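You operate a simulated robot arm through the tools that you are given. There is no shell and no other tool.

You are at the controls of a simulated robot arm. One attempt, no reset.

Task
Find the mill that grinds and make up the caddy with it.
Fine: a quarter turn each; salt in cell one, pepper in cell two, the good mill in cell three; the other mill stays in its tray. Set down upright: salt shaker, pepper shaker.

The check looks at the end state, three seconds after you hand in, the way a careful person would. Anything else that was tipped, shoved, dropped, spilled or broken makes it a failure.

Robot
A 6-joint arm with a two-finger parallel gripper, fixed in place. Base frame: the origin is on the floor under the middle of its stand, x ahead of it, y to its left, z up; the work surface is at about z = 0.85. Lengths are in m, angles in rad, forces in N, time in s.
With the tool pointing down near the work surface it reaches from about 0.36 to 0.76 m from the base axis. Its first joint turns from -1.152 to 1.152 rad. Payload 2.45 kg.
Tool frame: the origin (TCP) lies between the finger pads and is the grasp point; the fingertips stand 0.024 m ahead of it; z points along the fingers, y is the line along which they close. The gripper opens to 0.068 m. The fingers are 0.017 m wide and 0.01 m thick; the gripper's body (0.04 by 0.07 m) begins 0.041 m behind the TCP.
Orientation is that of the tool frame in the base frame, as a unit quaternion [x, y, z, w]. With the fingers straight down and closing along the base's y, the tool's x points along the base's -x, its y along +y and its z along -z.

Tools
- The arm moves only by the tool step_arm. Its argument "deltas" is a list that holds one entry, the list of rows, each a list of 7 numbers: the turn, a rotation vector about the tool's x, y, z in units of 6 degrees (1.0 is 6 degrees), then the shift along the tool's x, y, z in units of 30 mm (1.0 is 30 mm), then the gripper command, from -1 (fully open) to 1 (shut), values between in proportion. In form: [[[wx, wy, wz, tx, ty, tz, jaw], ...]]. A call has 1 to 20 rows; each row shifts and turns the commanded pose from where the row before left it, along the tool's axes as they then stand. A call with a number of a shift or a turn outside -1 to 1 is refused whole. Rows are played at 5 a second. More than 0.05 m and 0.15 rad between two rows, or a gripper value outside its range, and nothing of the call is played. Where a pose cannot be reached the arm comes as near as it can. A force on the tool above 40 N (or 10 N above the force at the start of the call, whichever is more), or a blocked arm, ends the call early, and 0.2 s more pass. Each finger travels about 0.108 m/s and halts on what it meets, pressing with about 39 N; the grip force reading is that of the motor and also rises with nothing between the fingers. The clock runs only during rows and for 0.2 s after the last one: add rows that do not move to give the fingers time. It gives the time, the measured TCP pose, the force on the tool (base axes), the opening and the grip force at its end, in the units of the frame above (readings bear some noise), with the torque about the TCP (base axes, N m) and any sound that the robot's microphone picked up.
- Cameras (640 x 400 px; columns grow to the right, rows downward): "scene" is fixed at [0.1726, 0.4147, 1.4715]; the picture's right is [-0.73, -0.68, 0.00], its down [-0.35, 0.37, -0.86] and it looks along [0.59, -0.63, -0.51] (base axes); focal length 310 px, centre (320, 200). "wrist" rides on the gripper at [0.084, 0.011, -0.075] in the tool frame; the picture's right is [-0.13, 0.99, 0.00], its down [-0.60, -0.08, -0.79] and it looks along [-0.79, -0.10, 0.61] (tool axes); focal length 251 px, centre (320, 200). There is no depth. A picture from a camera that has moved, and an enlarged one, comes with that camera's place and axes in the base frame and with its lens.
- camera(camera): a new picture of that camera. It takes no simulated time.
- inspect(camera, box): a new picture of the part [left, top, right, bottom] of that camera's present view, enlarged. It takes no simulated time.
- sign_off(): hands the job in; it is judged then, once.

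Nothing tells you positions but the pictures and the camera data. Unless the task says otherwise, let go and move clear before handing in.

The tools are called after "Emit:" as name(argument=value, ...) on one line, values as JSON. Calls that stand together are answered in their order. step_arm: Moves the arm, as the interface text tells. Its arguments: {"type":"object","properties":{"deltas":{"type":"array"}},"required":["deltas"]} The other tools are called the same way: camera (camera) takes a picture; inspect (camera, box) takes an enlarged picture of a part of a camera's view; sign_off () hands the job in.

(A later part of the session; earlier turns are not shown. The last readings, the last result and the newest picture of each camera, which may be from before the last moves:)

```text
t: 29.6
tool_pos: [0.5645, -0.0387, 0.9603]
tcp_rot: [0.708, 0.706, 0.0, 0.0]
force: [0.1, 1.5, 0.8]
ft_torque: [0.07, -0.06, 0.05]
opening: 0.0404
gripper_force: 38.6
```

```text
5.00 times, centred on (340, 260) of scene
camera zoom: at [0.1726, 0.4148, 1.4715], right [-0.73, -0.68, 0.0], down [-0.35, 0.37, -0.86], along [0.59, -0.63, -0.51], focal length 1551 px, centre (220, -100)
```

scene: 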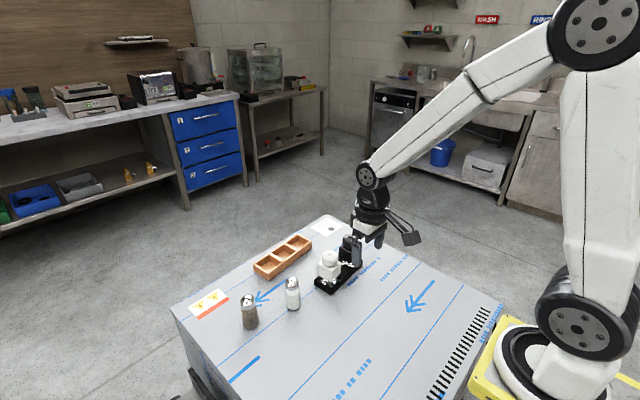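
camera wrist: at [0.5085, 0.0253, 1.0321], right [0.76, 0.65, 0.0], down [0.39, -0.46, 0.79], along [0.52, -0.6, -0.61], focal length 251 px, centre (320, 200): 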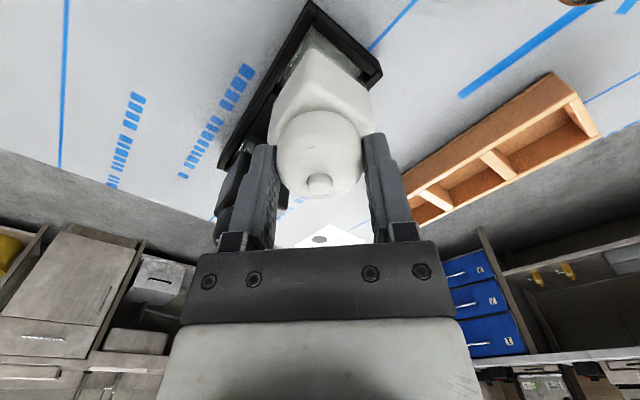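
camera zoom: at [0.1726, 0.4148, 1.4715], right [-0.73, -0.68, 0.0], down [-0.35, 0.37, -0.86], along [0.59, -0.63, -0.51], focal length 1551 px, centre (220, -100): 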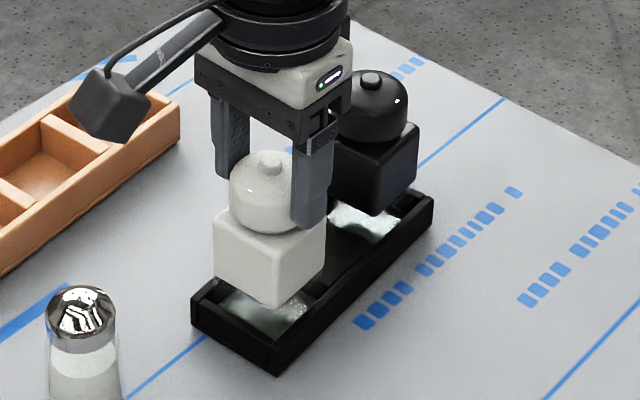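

The white head turned a quarter with no sound reported. I'll release, rise, and check the mark from above.

Emit:
step_arm(deltas=[[[0, 0, 0, 0, 0, 0, -0.6], [0, 0, 0, 0, 0, 0, -1], [0, 0, 0, 0, 0, -0.7, -1], [0, 0, 0, 0, 0, -0.7, -1], [0, 0, 0, 0, 0, -0.7, -1], [0, 0, 0, 0, 0, -0.7, -1], [0, 0, 0, 0, 0, 0, -1]]])

Emit:
inspect(camera="wrist", box=[240, 0, 400, 120])

Emit:
inspect(camera="scene", box=[300, 220, 380, 300])

```text
t: 31.2
tool_pos: [0.5621, -0.0376, 1.0449]
tcp_rot: [0.707, 0.707, 0.0, -0.001]
force: [0.4, 0.8, -0.2]
ft_torque: [-0.01, 0.01, 0.01]
opening: 0.0679
gripper_force: 0.1
```

```text
3.33 times, centred on (320, 60) of wrist
camera zoom: at [0.573, 0.045, 1.1201], right [0.99, -0.13, 0.0], down [-0.08, -0.6, 0.79], along [-0.1, -0.79, -0.61], focal length 838 px, centre (320, 667)
```

zoom: 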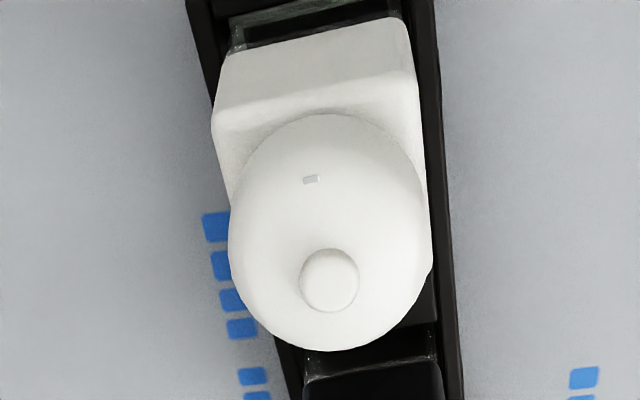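

```text
5.00 times, centred on (340, 260) of scene
camera zoom: at [0.1726, 0.4147, 1.4715], right [-0.73, -0.68, 0.0], down [-0.35, 0.37, -0.86], along [0.59, -0.63, -0.51], focal length 1551 px, centre (220, -100)
```

zoom: 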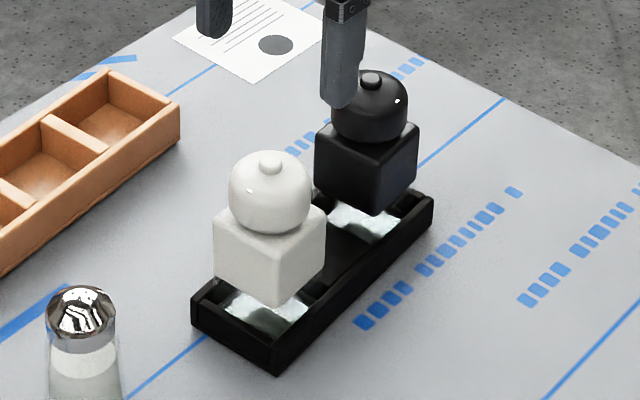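

The white head's mark turned about 89° (azimuth 185° to 96°) and there was no grinding sound. Now the same for the black mill: turn the wrist back and move over it.

Emit:
step_arm(deltas=[[[0, 0, -1, 0, 0, 0, -1], [0, 0, -1, 0, 0, 0, -1], [0, 0, -1, 0, 0, 0, -1], [0, 0, -1, 0, 0, 0, -1], [0, 0, -1, 0, 0, 0, -1], [0, 0, -1, 0, 0, 0, -1], [0, 0, -1, 0, 0, 0, -1], [0, 0, -1, 0, 0, 0, -1], [0, 0, -1, 0, 0, 0, -1], [0, 0, -1, 0, 0, 0, -1], [0, 0, -1, 0, 0, 0, -1], [0, 0, -1, 0, 0, 0, -1], [0, 0, -1, 0, 0, 0, -1], [0, 0, -1, 0, 0, 0, -1], [0, 0, -1, 0, 0, 0, -1], [0, 0, 0, -0.08, -1, 0, -1], [0, 0, 0, -0.08, -1, 0, -1], [0, 0, 0, -0.09, -0.967, 0, -1], [0, 0, 0, 0, 0, 0, -1], [0, 0, 0, 0, 0, 0, -1]]])

Emit:
inspect(camera="wrist", box=[240, 0, 400, 120])

```text
t: 35.4
tool_pos: [0.5717, -0.1285, 1.0463]
tcp_rot: [0.001, 1.0, 0.0, 0.0]
force: [-0.7, -0.1, 0.0]
ft_torque: [-0.01, 0.04, 0.01]
opening: 0.0678
gripper_force: 0.0
```

```text
3.33 times, centred on (320, 60) of wrist
camera zoom: at [0.4878, -0.1182, 1.1207], right [0.13, 0.99, 0.0], down [0.6, -0.08, 0.79], along [0.79, -0.1, -0.61], focal length 838 px, centre (320, 667)
```

zoom: 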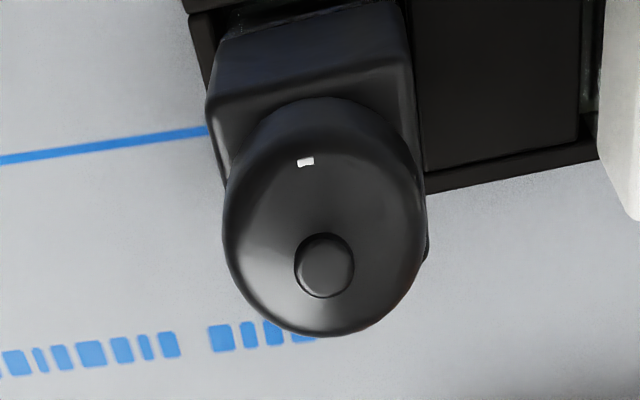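

The black mill's knob is at (0.569, −0.127), mark facing −x. I'll descend to the same clear height (TCP z ≈ 0.961) and grip.

Emit:
step_arm(deltas=[[[0, 0, 0, 0.083, 0.04, 0.7, -1], [0, 0, 0, 0, 0, 0.7, -1], [0, 0, 0, 0, 0, 0.7, -1], [0, 0, 0, 0, 0, 0.71, -1], [0, 0, 0, 0, 0, 0, -1], [0, 0, 0, 0, 0, 0, -1]]])

Emit:
inspect(camera="wrist", box=[180, 0, 460, 220])

Emit:
inspect(camera="scene", box=[300, 220, 400, 300])

```text
t: 36.8
tool_pos: [0.5687, -0.1281, 0.961]
tcp_rot: [0.0, 1.0, 0.0, 0.0]
force: [-0.3, -0.1, 0.2]
ft_torque: [-0.01, -0.02, 0.01]
opening: 0.0678
gripper_force: 0.2
```

```text
1.82 times, centred on (320, 110) of wrist
camera zoom: at [0.485, -0.1172, 1.0358], right [0.13, 0.99, 0.0], down [0.6, -0.08, 0.79], along [0.79, -0.1, -0.61], focal length 457 px, centre (320, 364)
```

zoom: 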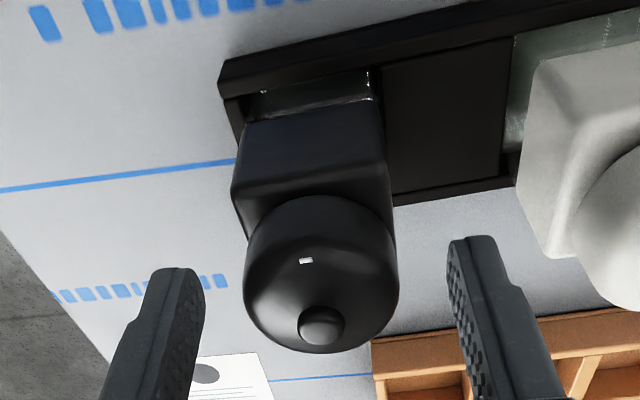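

```text
5.00 times, centred on (350, 260) of scene
camera zoom: at [0.1726, 0.4147, 1.4715], right [-0.73, -0.68, 0.0], down [-0.35, 0.37, -0.86], along [0.59, -0.63, -0.51], focal length 1551 px, centre (170, -100)
```

zoom: 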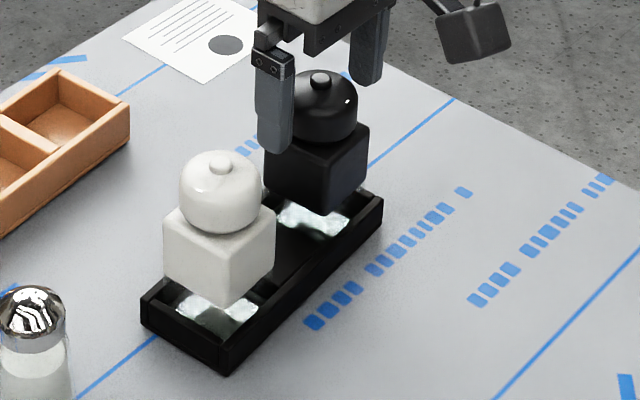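

Centred. I'll close and begin turning.

Emit:
step_arm(deltas=[[[0, 0, 0, 0, 0, 0, 0], [0, 0, 0, 0, 0, 0, 1], [0, 0, 0, 0, 0, 0, 1], [0, 0, 0, 0, 0, 0, 1]]])

Emit:
step_arm(deltas=[[[0, 0, 1, 0, 0, 0, 1], [0, 0, 1, 0, 0, 0, 1]]])

```text
t: 37.8
tool_pos: [0.57, -0.1275, 0.9606]
tcp_rot: [0.0, 1.0, 0.0, 0.0]
force: [-0.5, 1.0, -0.4]
ft_torque: [0.07, -0.01, -0.01]
opening: 0.0406
gripper_force: 39.3
```

```text
t: 38.4
tool_pos: [0.5691, -0.127, 0.9606]
tcp_rot: [0.106, 0.994, 0.0, 0.0]
force: [-0.4, 0.2, 1.4]
ft_torque: [0.02, 0.08, -0.01]
opening: 0.0402
gripper_force: 38.8
```

Forces are low and there's no sound yet after 12°. I'll continue the quarter turn.

Emit:
step_arm(deltas=[[[0, 0, 1, 0, 0, 0, 1], [0, 0, 1, 0, 0, 0, 1], [0, 0, 1, 0, 0, 0, 1], [0, 0, 1, 0, 0, 0, 1], [0, 0, 1, 0, 0, 0, 1]]])

Emit:
inspect(camera="wrist", box=[180, 0, 460, 220])

```text
t: 39.6
tool_pos: [0.5678, -0.1269, 0.9612]
tcp_rot: [0.359, 0.933, 0.0, 0.0]
force: [1.1, 2.4, 4.6]
ft_torque: [0.23, -0.06, -0.01]
opening: 0.0404
gripper_force: 38.9
```

```text
1.82 times, centred on (320, 110) of wrist
camera zoom: at [0.5134, -0.0622, 1.036], right [0.76, 0.65, 0.0], down [0.4, -0.46, 0.79], along [0.51, -0.6, -0.61], focal length 457 px, centre (320, 364)
```

zoom: 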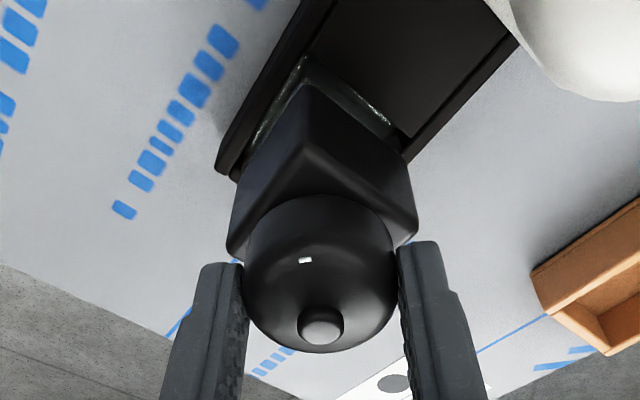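

Emit:
step_arm(deltas=[[[0, 0, 1, 0, 0, 0, 1], [0, 0, 1, 0, 0, 0, 1], [0, 0, 1, 0, 0, 0, 1], [0, 0, 1, 0, 0, 0, 1]]])

Emit:
step_arm(deltas=[[[0, 0, 1, 0, 0, 0, 1], [0, 0, 1, 0, 0, 0, 1], [0, 0, 1, 0, 0, 0, 1], [0, 0, 1, 0, 0, 0, 1], [0, 0, 0, 0, 0, 0, 1]]])

Emit:
inspect(camera="wrist", box=[180, 0, 460, 220])

Emit:
inspect(camera="scene", box=[300, 220, 400, 300])

```text
t: 40.6
tool_pos: [0.5679, -0.1273, 0.9609]
tcp_rot: [0.545, 0.838, 0.0, 0.0]
force: [0.6, 4.7, 10.0]
ft_torque: [0.35, 0.04, -0.01]
opening: 0.0405
gripper_force: 39.1
```

```text
t: 41.8
tool_pos: [0.5694, -0.1275, 0.961]
tcp_rot: [0.708, 0.706, 0.001, 0.0]
force: [2.8, -1.7, 10.2]
ft_torque: [-0.35, -0.04, 0.0]
opening: 0.0404
gripper_force: 39.2
```

```text
1.82 times, centred on (320, 110) of wrist
camera zoom: at [0.5798, -0.043, 1.0358], right [0.99, -0.13, 0.0], down [-0.08, -0.6, 0.79], along [-0.1, -0.79, -0.61], focal length 457 px, centre (320, 364)
```

zoom: 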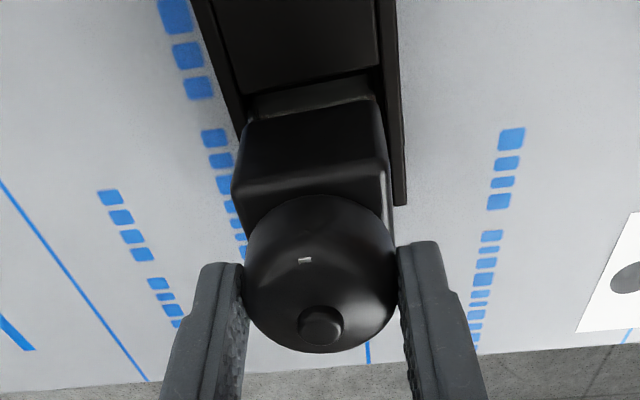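

```text
5.00 times, centred on (350, 260) of scene
camera zoom: at [0.1725, 0.4147, 1.4715], right [-0.73, -0.68, 0.0], down [-0.35, 0.37, -0.86], along [0.59, -0.63, -0.51], focal length 1551 px, centre (170, -100)
```

zoom: 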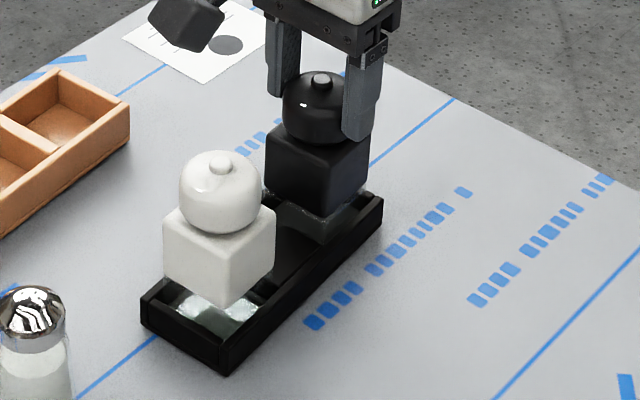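

The black head also turned a quarter with no sound reported so far. I'll release, rise, and check the mark and mill state.

Emit:
step_arm(deltas=[[[0, 0, 0, 0, 0, 0, -0.6], [0, 0, 0, 0, 0, 0, -1], [0, 0, 0, 0, 0, -0.7, -1], [0, 0, 0, 0, 0, -0.7, -1], [0, 0, 0, 0, 0, -0.7, -1], [0, 0, 0, 0, 0, -0.7, -1], [0, 0, 0, 0, 0, 0, -1]]])

Emit:
inspect(camera="wrist", box=[240, 0, 400, 120])

Emit:
inspect(camera="scene", box=[300, 220, 400, 300])

Emit:
camera(camera="wrist")

```text
t: 43.4
tool_pos: [0.5703, -0.1269, 1.0449]
tcp_rot: [0.707, 0.707, 0.0, 0.0]
force: [0.1, 0.6, 0.4]
ft_torque: [0.04, -0.05, -0.03]
opening: 0.0684
gripper_force: 0.1
```

```text
3.33 times, centred on (320, 60) of wrist
camera zoom: at [0.5807, -0.0434, 1.1196], right [0.99, -0.13, 0.0], down [-0.08, -0.6, 0.79], along [-0.1, -0.79, -0.61], focal length 838 px, centre (320, 667)
```

zoom: 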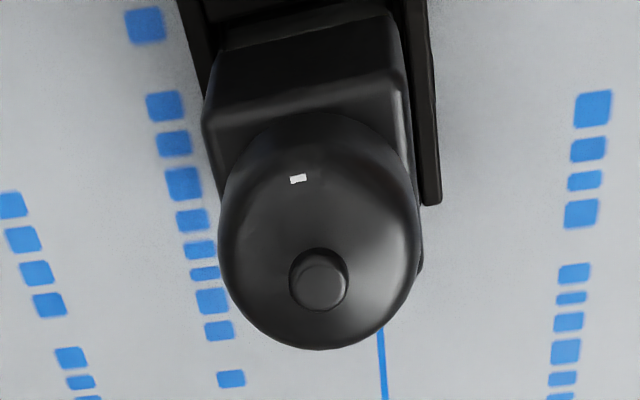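

```text
5.00 times, centred on (350, 260) of scene
camera zoom: at [0.1726, 0.4147, 1.4715], right [-0.73, -0.68, 0.0], down [-0.35, 0.37, -0.86], along [0.59, -0.63, -0.51], focal length 1551 px, centre (170, -100)
```

zoom: 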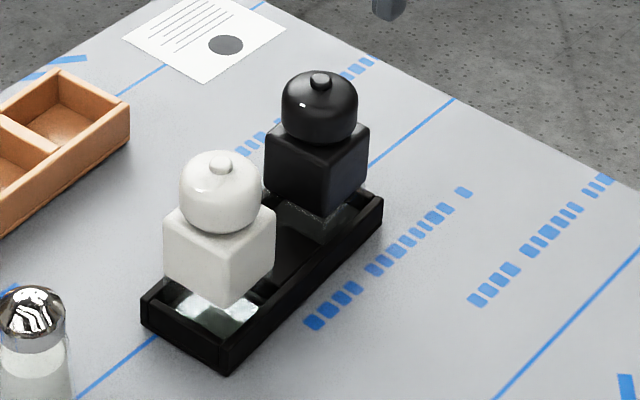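

```text
taken
camera wrist: at [0.5807, -0.0434, 1.1196], right [0.99, -0.13, 0.0], down [-0.08, -0.6, 0.79], along [-0.1, -0.79, -0.61], focal length 251 px, centre (320, 200)
```

wrist: 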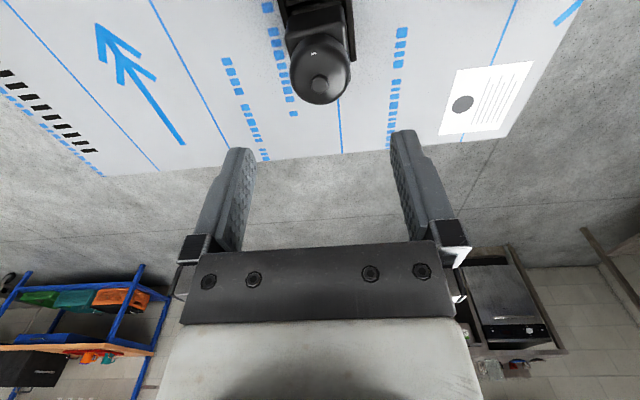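

The black mill's clear lower jar looks darker than before, while the white mill's still looks clear. I'll zoom in on both jars.

Emit:
inspect(camera="scene", box=[345, 245, 385, 275])

Emit:
inspect(camera="scene", box=[322, 265, 362, 295])

Emit:
inspect(camera="wrist", box=[270, 0, 370, 60])

```text
13.33 times, centred on (365, 260) of scene
camera zoom: at [0.1726, 0.4147, 1.4715], right [-0.73, -0.68, 0.0], down [-0.35, 0.37, -0.86], along [0.59, -0.63, -0.51], focal length 4136 px, centre (-280, -600)
```

zoom: 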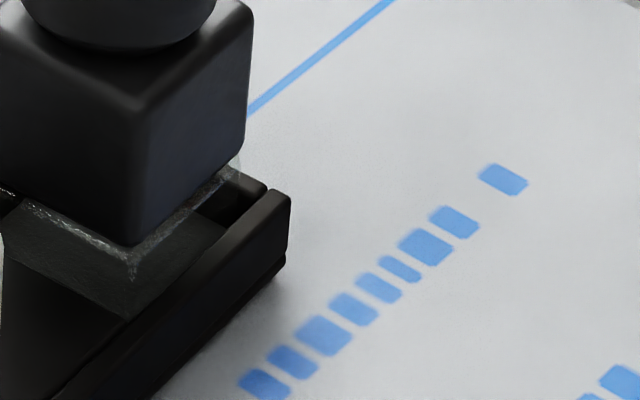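

```text
13.33 times, centred on (342, 280) of scene
camera zoom: at [0.1726, 0.4147, 1.4715], right [-0.73, -0.68, 0.0], down [-0.35, 0.37, -0.86], along [0.59, -0.63, -0.51], focal length 4136 px, centre (27, -867)
```

zoom: 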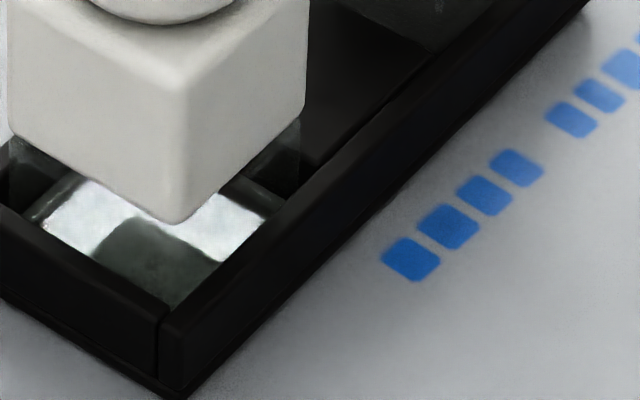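

```text
6.40 times, centred on (320, 30) of wrist
camera zoom: at [0.5807, -0.0434, 1.1196], right [0.99, -0.13, 0.0], down [-0.08, -0.6, 0.79], along [-0.1, -0.79, -0.61], focal length 1609 px, centre (320, 1288)
```

zoom: 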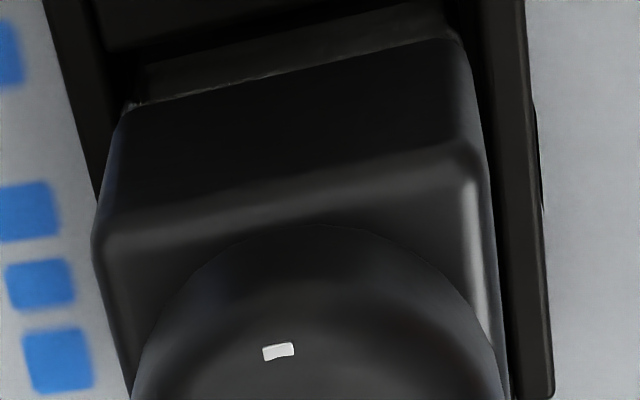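

The black mill's jar looks grey/dark now while the white one still shows bright clear glass. I'll view both from the front at the same angle to tell whether it's contents or just reflections.

Emit:
step_arm(deltas=[[[0, 0, -1, 0, 0, 0, -1], [0, 0, -1, 0, 0, 0, -1], [0, 0, -1, 0, 0, 0, -1], [0, 0, -1, 0, 0, 0, -1], [0, 0, -1, 0, 0, 0, -1], [0, 0, -1, 0, 0, 0, -1], [0, 0, -1, 0, 0, 0, -1], [0, 0, -1, 0, 0, 0, -1], [0, 0, -1, 0, 0, 0, -1], [0, 0, -1, 0, 0, 0, -1], [0, 0, -1, 0, 0, 0, -1], [0, 0, -1, 0, 0, 0, -1], [0, 0, -1, 0, 0, 0, -1], [0, 0, -1, 0, 0, 0, -1], [0, 0, -1, 0, 0, 0, -1], [0, 0, 0, 1, 0.6, 0, -1], [0, 0, 0, 1, 0.6, 0, -1], [0, 0, 0, 1, 0.3, 0, -1], [0, 0, 0, 0, 0, 0, -1], [0, 0, 0, 0, 0, 0, -1]]])

Emit:
camera(camera="wrist")

Emit:
inspect(camera="wrist", box=[210, 20, 410, 145])

```text
t: 47.6
tool_pos: [0.4768, -0.0814, 1.045]
tcp_rot: [0.0, 1.0, 0.0, 0.0]
force: [-0.3, -0.8, 0.0]
ft_torque: [-0.02, -0.02, -0.01]
opening: 0.0681
gripper_force: 0.2
```

```text
taken
camera wrist: at [0.394, -0.0706, 1.1196], right [0.13, 0.99, 0.0], down [0.6, -0.08, 0.79], along [0.79, -0.1, -0.61], focal length 251 px, centre (320, 200)
```

wrist: 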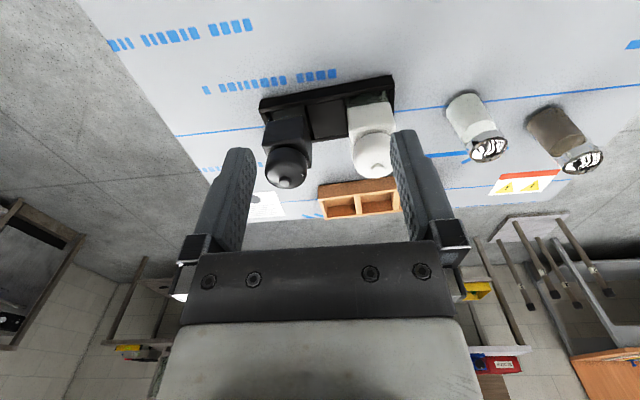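

```text
3.20 times, centred on (310, 82) of wrist
camera zoom: at [0.394, -0.0706, 1.1196], right [0.13, 0.99, 0.0], down [0.6, -0.08, 0.79], along [0.79, -0.1, -0.61], focal length 805 px, centre (352, 576)
```

zoom: 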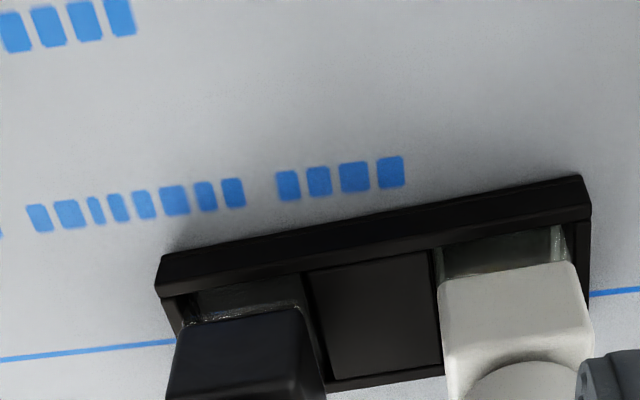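

Emit:
inspect(camera="wrist", box=[262, 100, 312, 130])

Emit:
inspect(camera="wrist", box=[342, 80, 402, 116])

Emit:
inspect(camera="scene", box=[340, 240, 380, 275])

Emit:
inspect(camera="scene", box=[310, 220, 374, 300])

```text
12.80 times, centred on (287, 115) of wrist
camera zoom: at [0.394, -0.0706, 1.1196], right [0.13, 0.99, 0.0], down [0.6, -0.08, 0.79], along [0.79, -0.1, -0.61], focal length 3218 px, centre (742, 1288)
```

zoom: 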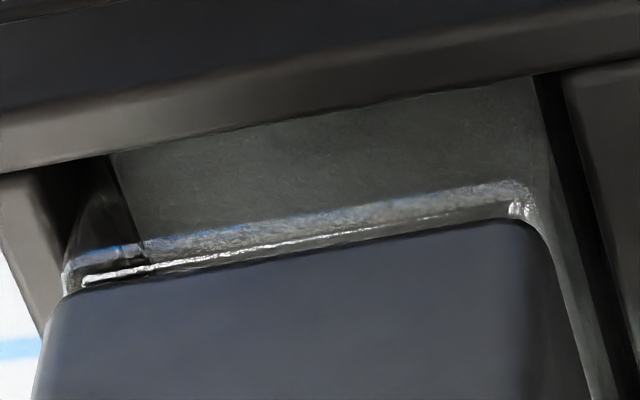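

```text
10.67 times, centred on (372, 98) of wrist
camera zoom: at [0.394, -0.0706, 1.1196], right [0.13, 0.99, 0.0], down [0.6, -0.08, 0.79], along [0.79, -0.1, -0.61], focal length 2682 px, centre (-235, 1288)
```

zoom: 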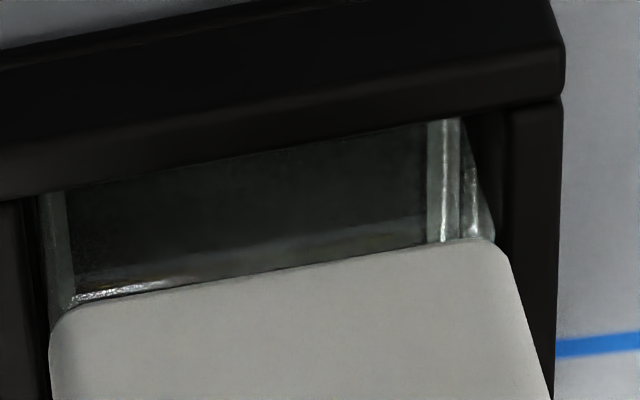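

```text
11.43 times, centred on (360, 258) of scene
camera zoom: at [0.1726, 0.4147, 1.4715], right [-0.73, -0.68, 0.0], down [-0.35, 0.37, -0.86], along [0.59, -0.63, -0.51], focal length 3545 px, centre (-137, -457)
```

zoom: 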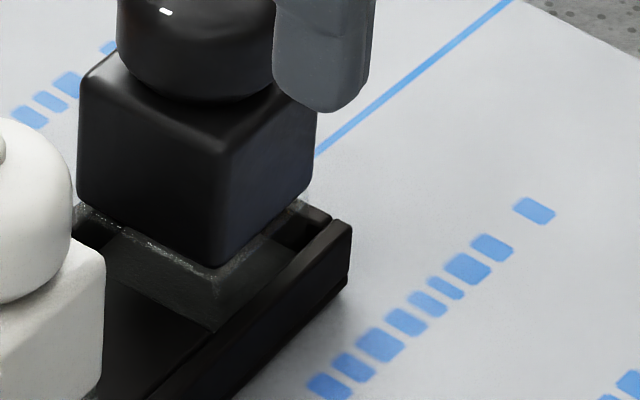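

```text
5.00 times, centred on (342, 260) of scene
camera zoom: at [0.1726, 0.4147, 1.4715], right [-0.73, -0.68, 0.0], down [-0.35, 0.37, -0.86], along [0.59, -0.63, -0.51], focal length 1551 px, centre (210, -100)
```

zoom: 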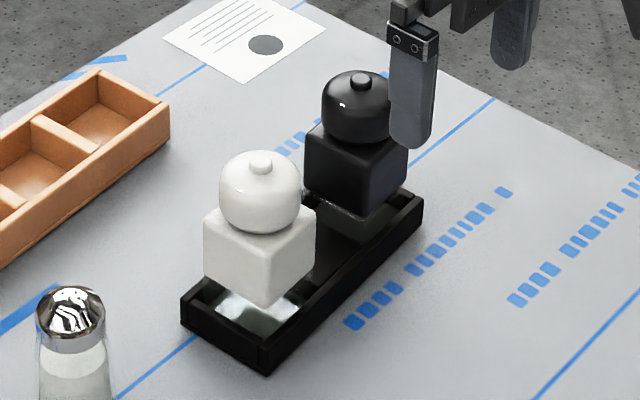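

The black mill's jar is now filled with dark granular grounds, while the white mill's is still empty clear glass. So the black mill is the one that grinds and goes to cell three, and the white mill stays. Next I'll fetch the salt, turning the wrist so the fingers close along x and hovering over it.

Emit:
step_arm(deltas=[[[0, 0, 1, 0, 0, 0, -1], [0, 0, 1, 0, 0, 0, -1], [0, 0, 1, 0, 0, 0, -1], [0, 0, 1, 0, 0, 0, -1], [0, 0, 1, 0, 0, 0, -1], [0, 0, 1, 0, 0, 0, -1], [0, 0, 1, 0, 0, 0, -1], [0, 0, 1, 0, 0, 0, -1], [0, 0, 1, 0, 0, 0, -1], [0, 0, 1, 0, 0, 0, -1], [0, 0, 1, 0, 0, 0, -1], [0, 0, 1, 0, 0, 0, -1], [0, 0, 1, 0, 0, 0, -1], [0, 0, 1, 0, 0, 0, -1], [0, 0, 0.3, 0, 0, 0, -1], [0, 0, 0, 0, 0, 0, -1]]])

Emit:
step_arm(deltas=[[[0, 0, 0, 0.95, 0.75, 0, -1], [0, 0, 0, 0.95, 0.75, 0, -1], [0, 0, 0, 0.95, 0.75, 0, -1], [0, 0, 0, 0.95, 0.75, 0, -1], [0, 0, 0, 0.95, 0.75, 0, -1], [0, 0, 0, 0, 0, 0, -1], [0, 0, 0, 0, 0, 0, -1]]])

Emit:
camera(camera="wrist")

Emit:
inspect(camera="wrist", box=[220, 0, 420, 125])

```text
t: 51.0
tool_pos: [0.479, -0.0811, 1.0437]
tcp_rot: [0.682, 0.732, -0.001, 0.0]
force: [0.7, -0.5, 0.9]
ft_torque: [0.04, 0.0, -0.02]
opening: 0.068
gripper_force: 0.1
```

```text
t: 52.6
tool_pos: [0.5812, 0.0685, 1.0453]
tcp_rot: [0.681, 0.732, 0.0, 0.001]
force: [-0.2, 0.7, -0.8]
ft_torque: [-0.03, -0.01, -0.02]
opening: 0.0681
gripper_force: 0.1
```

```text
taken
camera wrist: at [0.587, 0.1526, 1.1196], right [1.0, -0.06, 0.0], down [-0.03, -0.61, 0.79], along [-0.04, -0.79, -0.61], focal length 251 px, centre (320, 200)
```

wrist: 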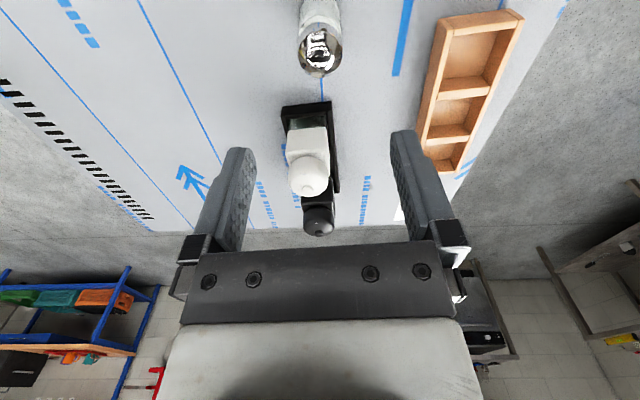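

```text
3.20 times, centred on (320, 62) of wrist
camera zoom: at [0.587, 0.1526, 1.1196], right [1.0, -0.06, 0.0], down [-0.03, -0.61, 0.79], along [-0.04, -0.79, -0.61], focal length 805 px, centre (320, 640)
```

zoom: 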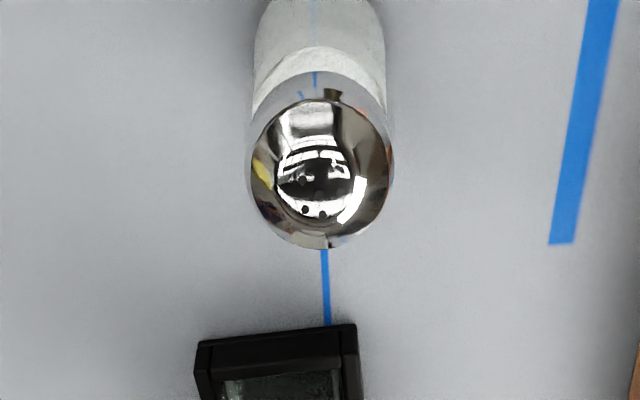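

The salt shaker's cap is at about (0.582, 0.073). I'll nudge over it and come part way down to verify alignment.

Emit:
step_arm(deltas=[[[0, 0, 0, 0.167, 0, 0.5, -1], [0, 0, 0, 0, 0, 0.8, -1], [0, 0, 0, 0, 0, 0.8, -1], [0, 0, 0, 0, 0, 0, -1], [0, 0, 0, 0, 0, 0, -1]]])

Emit:
camera(camera="wrist")

Emit:
inspect(camera="scene", box=[240, 220, 340, 330])

```text
t: 53.8
tool_pos: [0.581, 0.0723, 0.9831]
tcp_rot: [0.681, 0.732, -0.001, 0.0]
force: [-0.3, 0.5, -1.2]
ft_torque: [0.0, 0.04, 0.02]
opening: 0.0678
gripper_force: 0.0
```

```text
taken
camera wrist: at [0.5851, 0.1564, 1.0583], right [1.0, -0.06, 0.0], down [-0.03, -0.61, 0.79], along [-0.04, -0.79, -0.61], focal length 251 px, centre (320, 200)
```

wrist: 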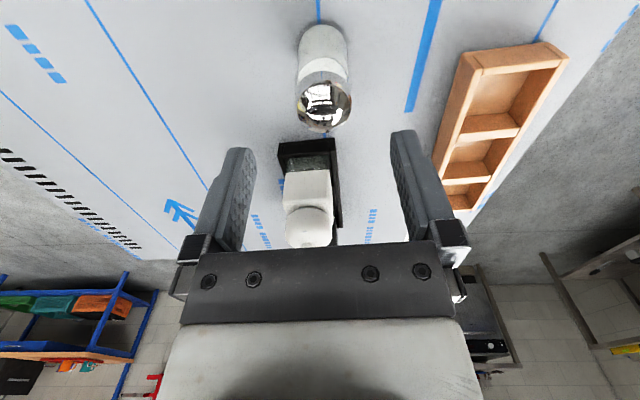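

```text
3.64 times, centred on (290, 275) of scene
camera zoom: at [0.1726, 0.4147, 1.4715], right [-0.73, -0.68, 0.0], down [-0.35, 0.37, -0.86], along [0.59, -0.63, -0.51], focal length 1128 px, centre (429, -73)
```

zoom: 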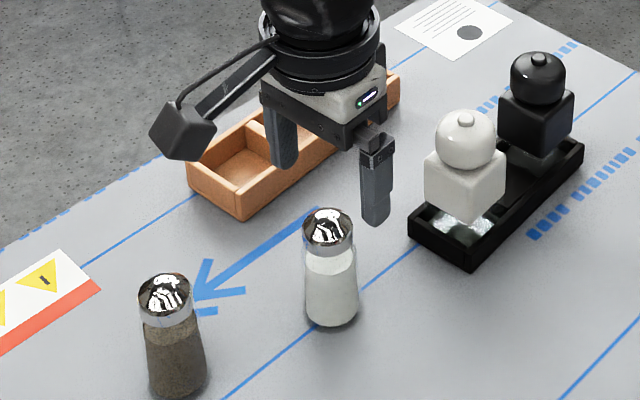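

Alignment is good to within 2 mm. I'll descend around the salt shaker and grip it.

Emit:
step_arm(deltas=[[[0, 0, 0, 0.07, 0.05, 0.6, -1], [0, 0, 0, 0, 0, 0.6, -1], [0, 0, 0, 0, 0, 0.6, -1], [0, 0, 0, 0, 0, 0.57, -1], [0, 0, 0, 0, 0, 0, -1], [0, 0, 0, 0, 0, 0, -1]]])

Emit:
camera(camera="wrist")

Emit:
inspect(camera="scene", box=[250, 220, 340, 320])

```text
t: 55.2
tool_pos: [0.5818, 0.0744, 0.9111]
tcp_rot: [0.681, 0.732, -0.001, 0.0]
force: [-0.2, 1.0, -0.2]
ft_torque: [-0.02, -0.02, -0.03]
opening: 0.0679
gripper_force: 0.0
```

```text
taken
camera wrist: at [0.5867, 0.1593, 0.986], right [1.0, -0.06, 0.0], down [-0.03, -0.61, 0.79], along [-0.04, -0.79, -0.61], focal length 251 px, centre (320, 200)
```

wrist: 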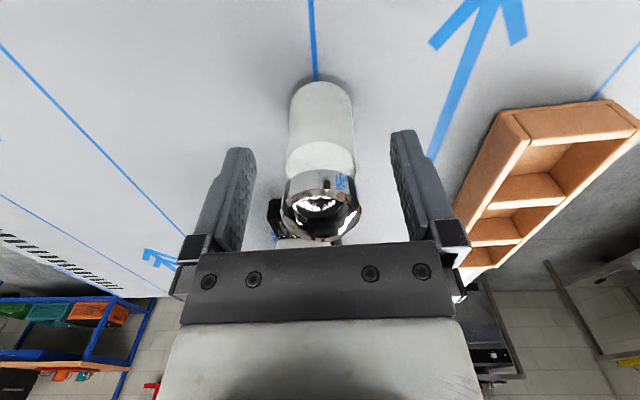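

```text
4.00 times, centred on (295, 270) of scene
camera zoom: at [0.1726, 0.4147, 1.4715], right [-0.73, -0.68, 0.0], down [-0.35, 0.37, -0.86], along [0.59, -0.63, -0.51], focal length 1241 px, centre (420, -80)
```

zoom: 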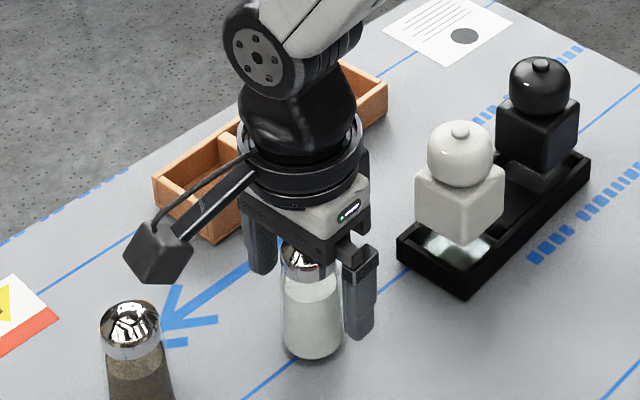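

Centred between the fingers. I'll close on the shaker.

Emit:
step_arm(deltas=[[[0, 0, 0, 0, 0, 0, -0.3], [0, 0, 0, 0, 0, 0, 0.2], [0, 0, 0, 0, 0, 0, 1], [0, 0, 0, 0, 0, 0, 1]]])

Emit:
inspect(camera="scene", box=[250, 220, 340, 320])

Emit:
camera(camera="wrist")

```text
t: 56.2
tool_pos: [0.5814, 0.0749, 0.91]
tcp_rot: [0.681, 0.732, 0.0, 0.0]
force: [-0.5, 0.0, -0.1]
ft_torque: [0.01, 0.03, 0.01]
opening: 0.0368
gripper_force: 39.1
```

```text
4.00 times, centred on (295, 270) of scene
camera zoom: at [0.1726, 0.4147, 1.4715], right [-0.73, -0.68, 0.0], down [-0.35, 0.37, -0.86], along [0.59, -0.63, -0.51], focal length 1241 px, centre (420, -80)
```

zoom: 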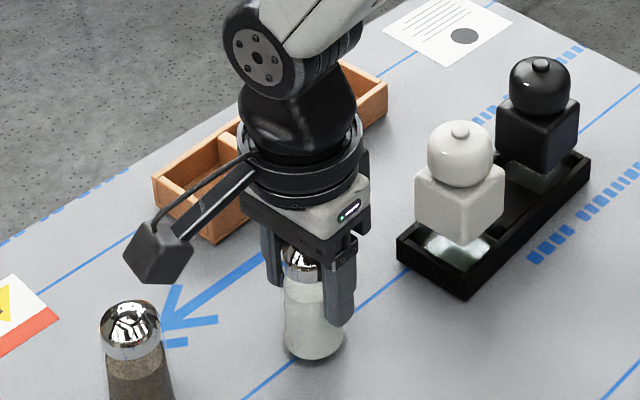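

```text
taken
camera wrist: at [0.5867, 0.1593, 0.9861], right [1.0, -0.06, 0.0], down [-0.03, -0.61, 0.79], along [-0.04, -0.79, -0.61], focal length 251 px, centre (320, 200)
```

wrist: 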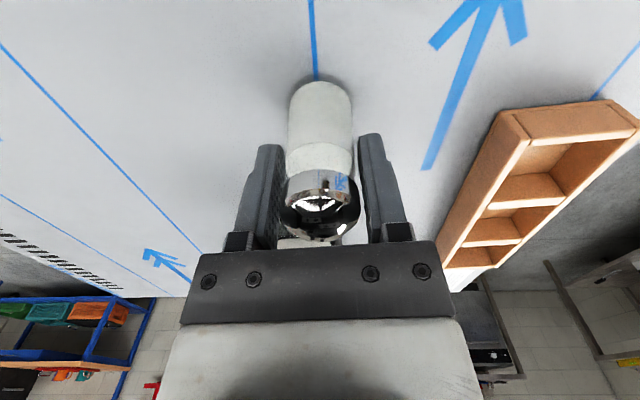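

Gripped (36.8 mm opening). I'll zoom in on the base to measure the shaker's offset from the tool axis before lifting.

Emit:
inspect(camera="wrist", box=[270, 65, 370, 245])

Emit:
inspect(camera="scene", box=[305, 270, 345, 315])

Emit:
inspect(camera="scene", box=[310, 285, 350, 315])

```text
2.22 times, centred on (320, 155) of wrist
camera zoom: at [0.5867, 0.1593, 0.9861], right [1.0, -0.06, 0.0], down [-0.03, -0.61, 0.79], along [-0.04, -0.79, -0.61], focal length 559 px, centre (320, 300)
```

zoom: 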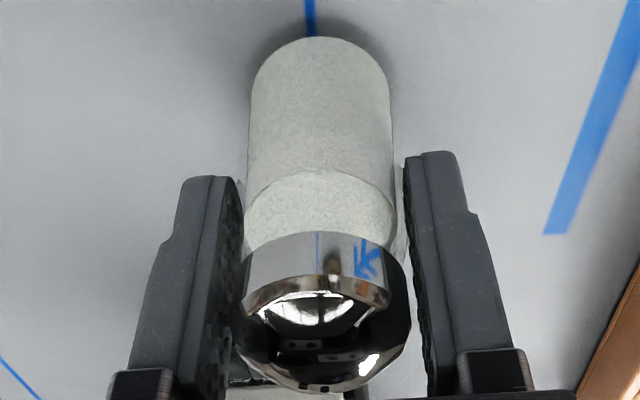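

```text
8.89 times, centred on (325, 292) of scene
camera zoom: at [0.1726, 0.4147, 1.4715], right [-0.73, -0.68, 0.0], down [-0.35, 0.37, -0.86], along [0.59, -0.63, -0.51], focal length 2757 px, centre (276, -622)
```

zoom: 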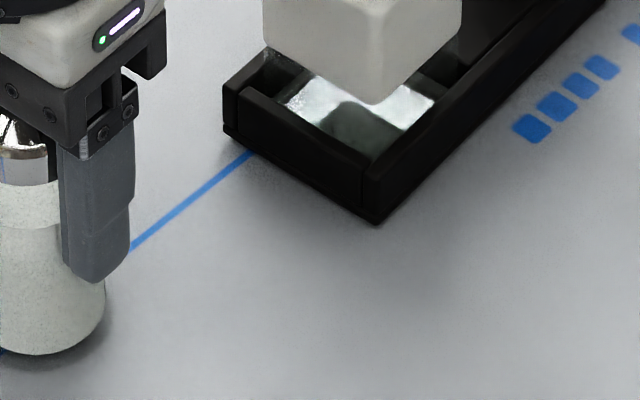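

```text
13.33 times, centred on (330, 300) of scene
camera zoom: at [0.1726, 0.4147, 1.4715], right [-0.73, -0.68, 0.0], down [-0.35, 0.37, -0.86], along [0.59, -0.63, -0.51], focal length 4136 px, centre (187, -1133)
```

zoom: 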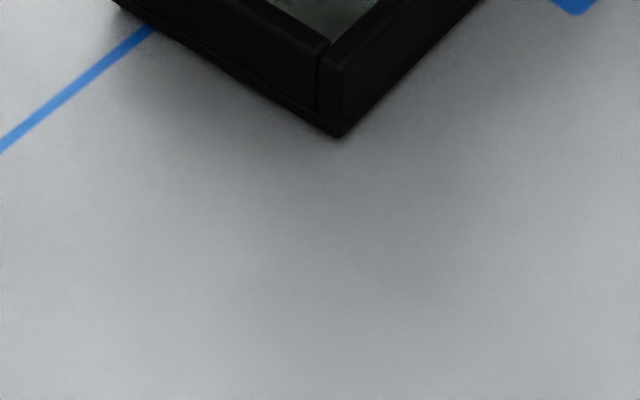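

I'll lift the salt straight up and carry it over cell one.

Emit:
step_arm(deltas=[[[0, 0, 0, 0, 0, -0.3, 1], [0, 0, 0, 0, 0, -0.7, 1], [0, 0, 0, 0, 0, -1, 1], [0, 0, 0, 0, 0, -1, 1], [0, 0, 0, 0, 0, 0, 1]]])

Emit:
camera(camera="scene")

```text
t: 57.4
tool_pos: [0.5807, 0.0745, 0.9999]
tcp_rot: [0.681, 0.733, 0.001, 0.0]
force: [0.1, 0.0, -0.9]
ft_torque: [0.01, 0.03, 0.0]
opening: 0.0367
gripper_force: 38.5
```

```text
taken
```

scene: 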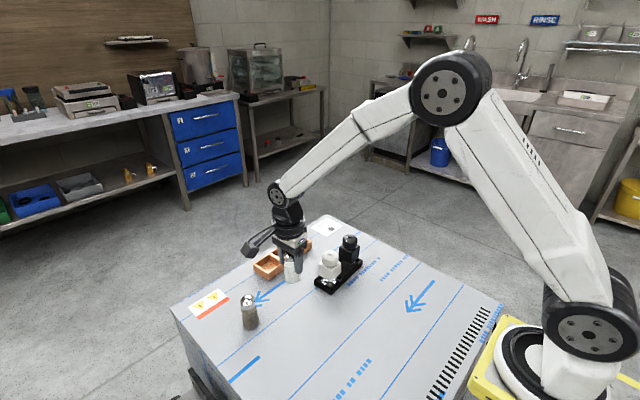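

The salt is lifted upright and securely held. Moving it over cell one.

Emit:
step_arm(deltas=[[[0, 0, 0, -0.5, 0.42, 0, 1], [0, 0, 0, -0.9, 0.77, 0, 1], [0, 0, 0, -0.9, 0.77, 0, 1], [0, 0, 0, -0.9, 0.77, 0, 1], [0, 0, 0, -0.9, 0.77, 0, 1], [0, 0, 0, -0.9, 0.77, 0, 1], [0, 0, 0, -0.41, 0.33, 0, 1], [0, 0, 0, 0, 0, 0, 1], [0, 0, 0, 0, 0, 0, 1]]])

Emit:
camera(camera="wrist")

Emit:
inspect(camera="scene", box=[240, 190, 360, 290])

```text
t: 59.4
tool_pos: [0.7289, -0.0736, 0.9995]
tcp_rot: [0.68, 0.733, -0.001, -0.001]
force: [0.5, 0.0, -1.3]
ft_torque: [-0.01, 0.0, 0.02]
opening: 0.0367
gripper_force: 38.9
```

```text
taken
camera wrist: at [0.7344, 0.0092, 1.0743], right [1.0, -0.06, 0.0], down [-0.03, -0.61, 0.79], along [-0.04, -0.79, -0.61], focal length 251 px, centre (320, 200)
```

wrist: 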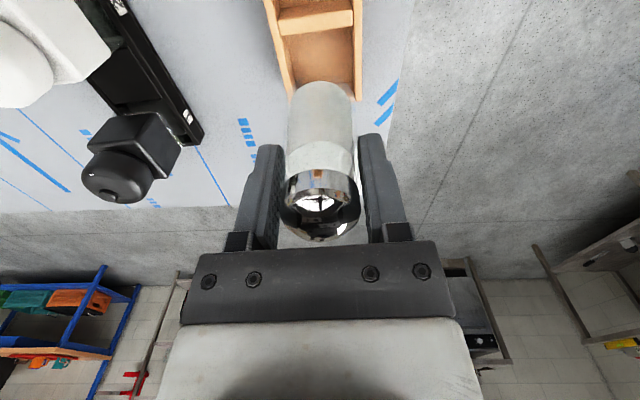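

```text
4.00 times, centred on (300, 240) of scene
camera zoom: at [0.1726, 0.4147, 1.4715], right [-0.73, -0.68, 0.0], down [-0.35, 0.37, -0.86], along [0.59, -0.63, -0.51], focal length 1241 px, centre (400, 40)
```

zoom: 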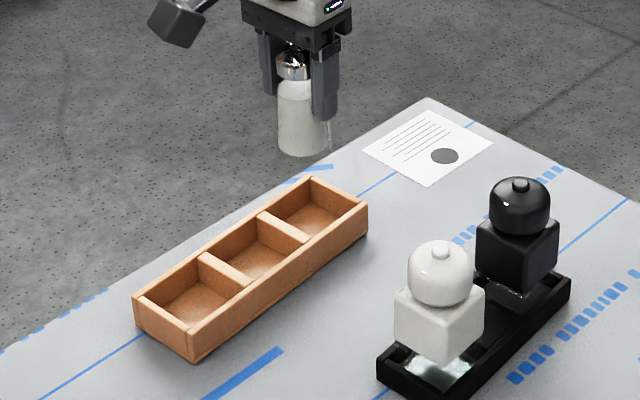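

The salt is above cell one. I'll correct by about 2 mm, lower to just above the rim and check alignment.

Emit:
step_arm(deltas=[[[0, 0, 0, -0.09, 0.047, 0.5, 1], [0, 0, 0, 0, 0, 0.6, 1], [0, 0, 0, 0, 0, 0.55, 1], [0, 0, 0, 0, 0, 0, 1], [0, 0, 0, 0, 0, 0, 1]]])

Emit:
inspect(camera="wrist", box=[240, 20, 400, 250])

Emit:
inspect(camera="scene", box=[270, 200, 350, 270])

Emit:
camera(camera="wrist")

```text
t: 60.6
tool_pos: [0.7305, -0.0775, 0.9528]
tcp_rot: [0.68, 0.733, 0.0, -0.001]
force: [0.7, -0.2, -0.4]
ft_torque: [0.01, -0.01, -0.02]
opening: 0.0367
gripper_force: 39.3
```

```text
1.74 times, centred on (320, 135) of wrist
camera zoom: at [0.7363, 0.006, 1.026], right [1.0, -0.06, 0.0], down [-0.03, -0.61, 0.79], along [-0.04, -0.79, -0.61], focal length 437 px, centre (320, 313)
```

zoom: 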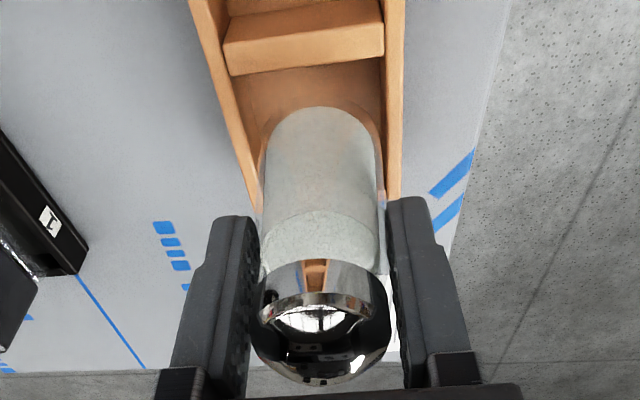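

```text
5.71 times, centred on (310, 235) of scene
camera zoom: at [0.1726, 0.4147, 1.4715], right [-0.73, -0.68, 0.0], down [-0.35, 0.37, -0.86], along [0.59, -0.63, -0.51], focal length 1773 px, centre (377, 0)
```

zoom: 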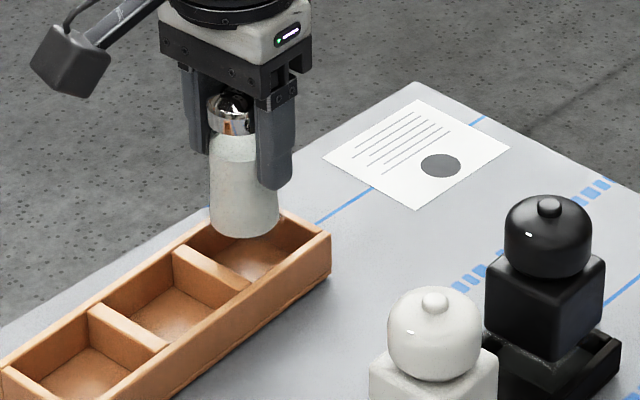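

```text
taken
camera wrist: at [0.7363, 0.006, 1.026], right [1.0, -0.06, 0.0], down [-0.03, -0.61, 0.79], along [-0.04, -0.79, -0.61], focal length 251 px, centre (320, 200)
```

wrist: 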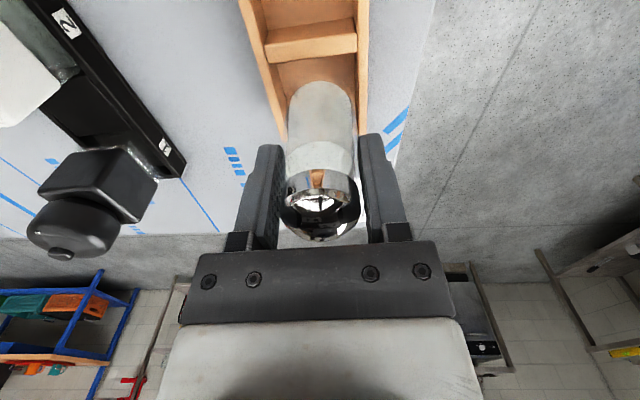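

The base sits over cell one with about 1 mm of x offset to fix. I'll lower it gently into the cell.

Emit:
step_arm(deltas=[[[0, 0, 0, 0, -0.04, 0.3, 1], [0, 0, 0, 0, 0, 0.4, 1], [0, 0, 0, 0, 0, 0.4, 1], [0, 0, 0, 0, 0, 0, 1], [0, 0, 0, 0, 0, 0, 1]]])

Emit:
inspect(camera="wrist", box=[240, 20, 400, 250])

Emit:
inspect(camera="scene", box=[270, 200, 350, 270])

```text
t: 61.8
tool_pos: [0.7313, -0.0792, 0.9175]
tcp_rot: [0.681, 0.732, 0.0, 0.0]
force: [0.0, 0.6, -1.4]
ft_torque: [-0.02, -0.04, -0.01]
opening: 0.0366
gripper_force: 38.9
```

```text
1.74 times, centred on (320, 135) of wrist
camera zoom: at [0.7357, 0.0055, 0.9933], right [1.0, -0.06, 0.0], down [-0.03, -0.61, 0.79], along [-0.04, -0.79, -0.61], focal length 437 px, centre (320, 313)
```

zoom: 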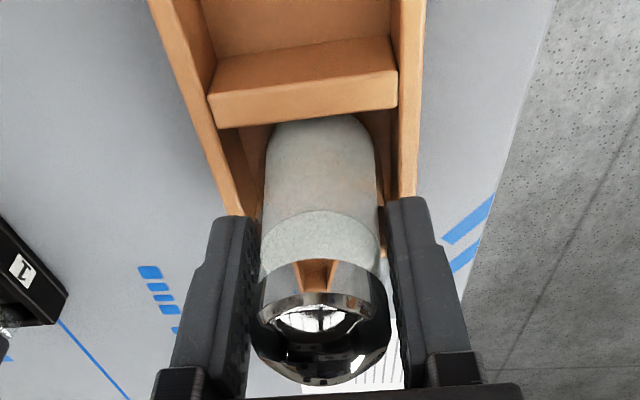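

```text
5.71 times, centred on (310, 235) of scene
camera zoom: at [0.1726, 0.4147, 1.4715], right [-0.73, -0.68, 0.0], down [-0.35, 0.37, -0.86], along [0.59, -0.63, -0.51], focal length 1773 px, centre (377, 0)
```

zoom: 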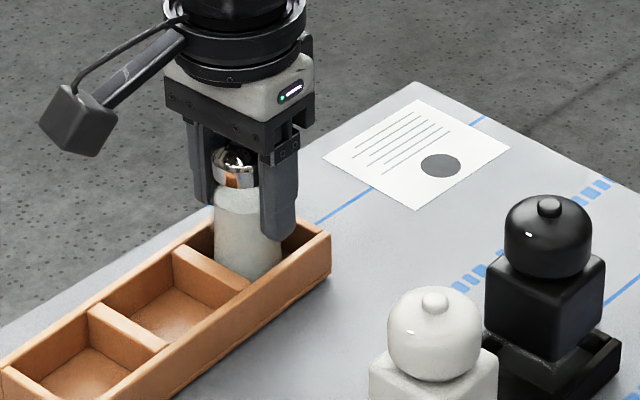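

The shaker is inside the cell. I'll feel for the floor with small steps.

Emit:
step_arm(deltas=[[[0, 0, 0, 0, 0, 0.05, 1], [0, 0, 0, 0, 0, 0, 1]]])

Emit:
step_arm(deltas=[[[0, 0, 0, 0, 0, 0.04, 1], [0, 0, 0, 0, 0, 0, 1]]])

```text
t: 62.4
tool_pos: [0.7321, -0.0785, 0.9173]
tcp_rot: [0.681, 0.732, 0.001, 0.0]
force: [-0.8, 1.3, 2.3]
ft_torque: [0.01, 0.05, -0.02]
opening: 0.0364
gripper_force: 39.4
```

```text
t: 63.0
tool_pos: [0.7308, -0.0777, 0.9172]
tcp_rot: [0.681, 0.733, 0.001, 0.001]
force: [-6.5, 0.5, 17.2]
ft_torque: [0.07, 0.39, 0.01]
opening: 0.0366
gripper_force: 39.4
```

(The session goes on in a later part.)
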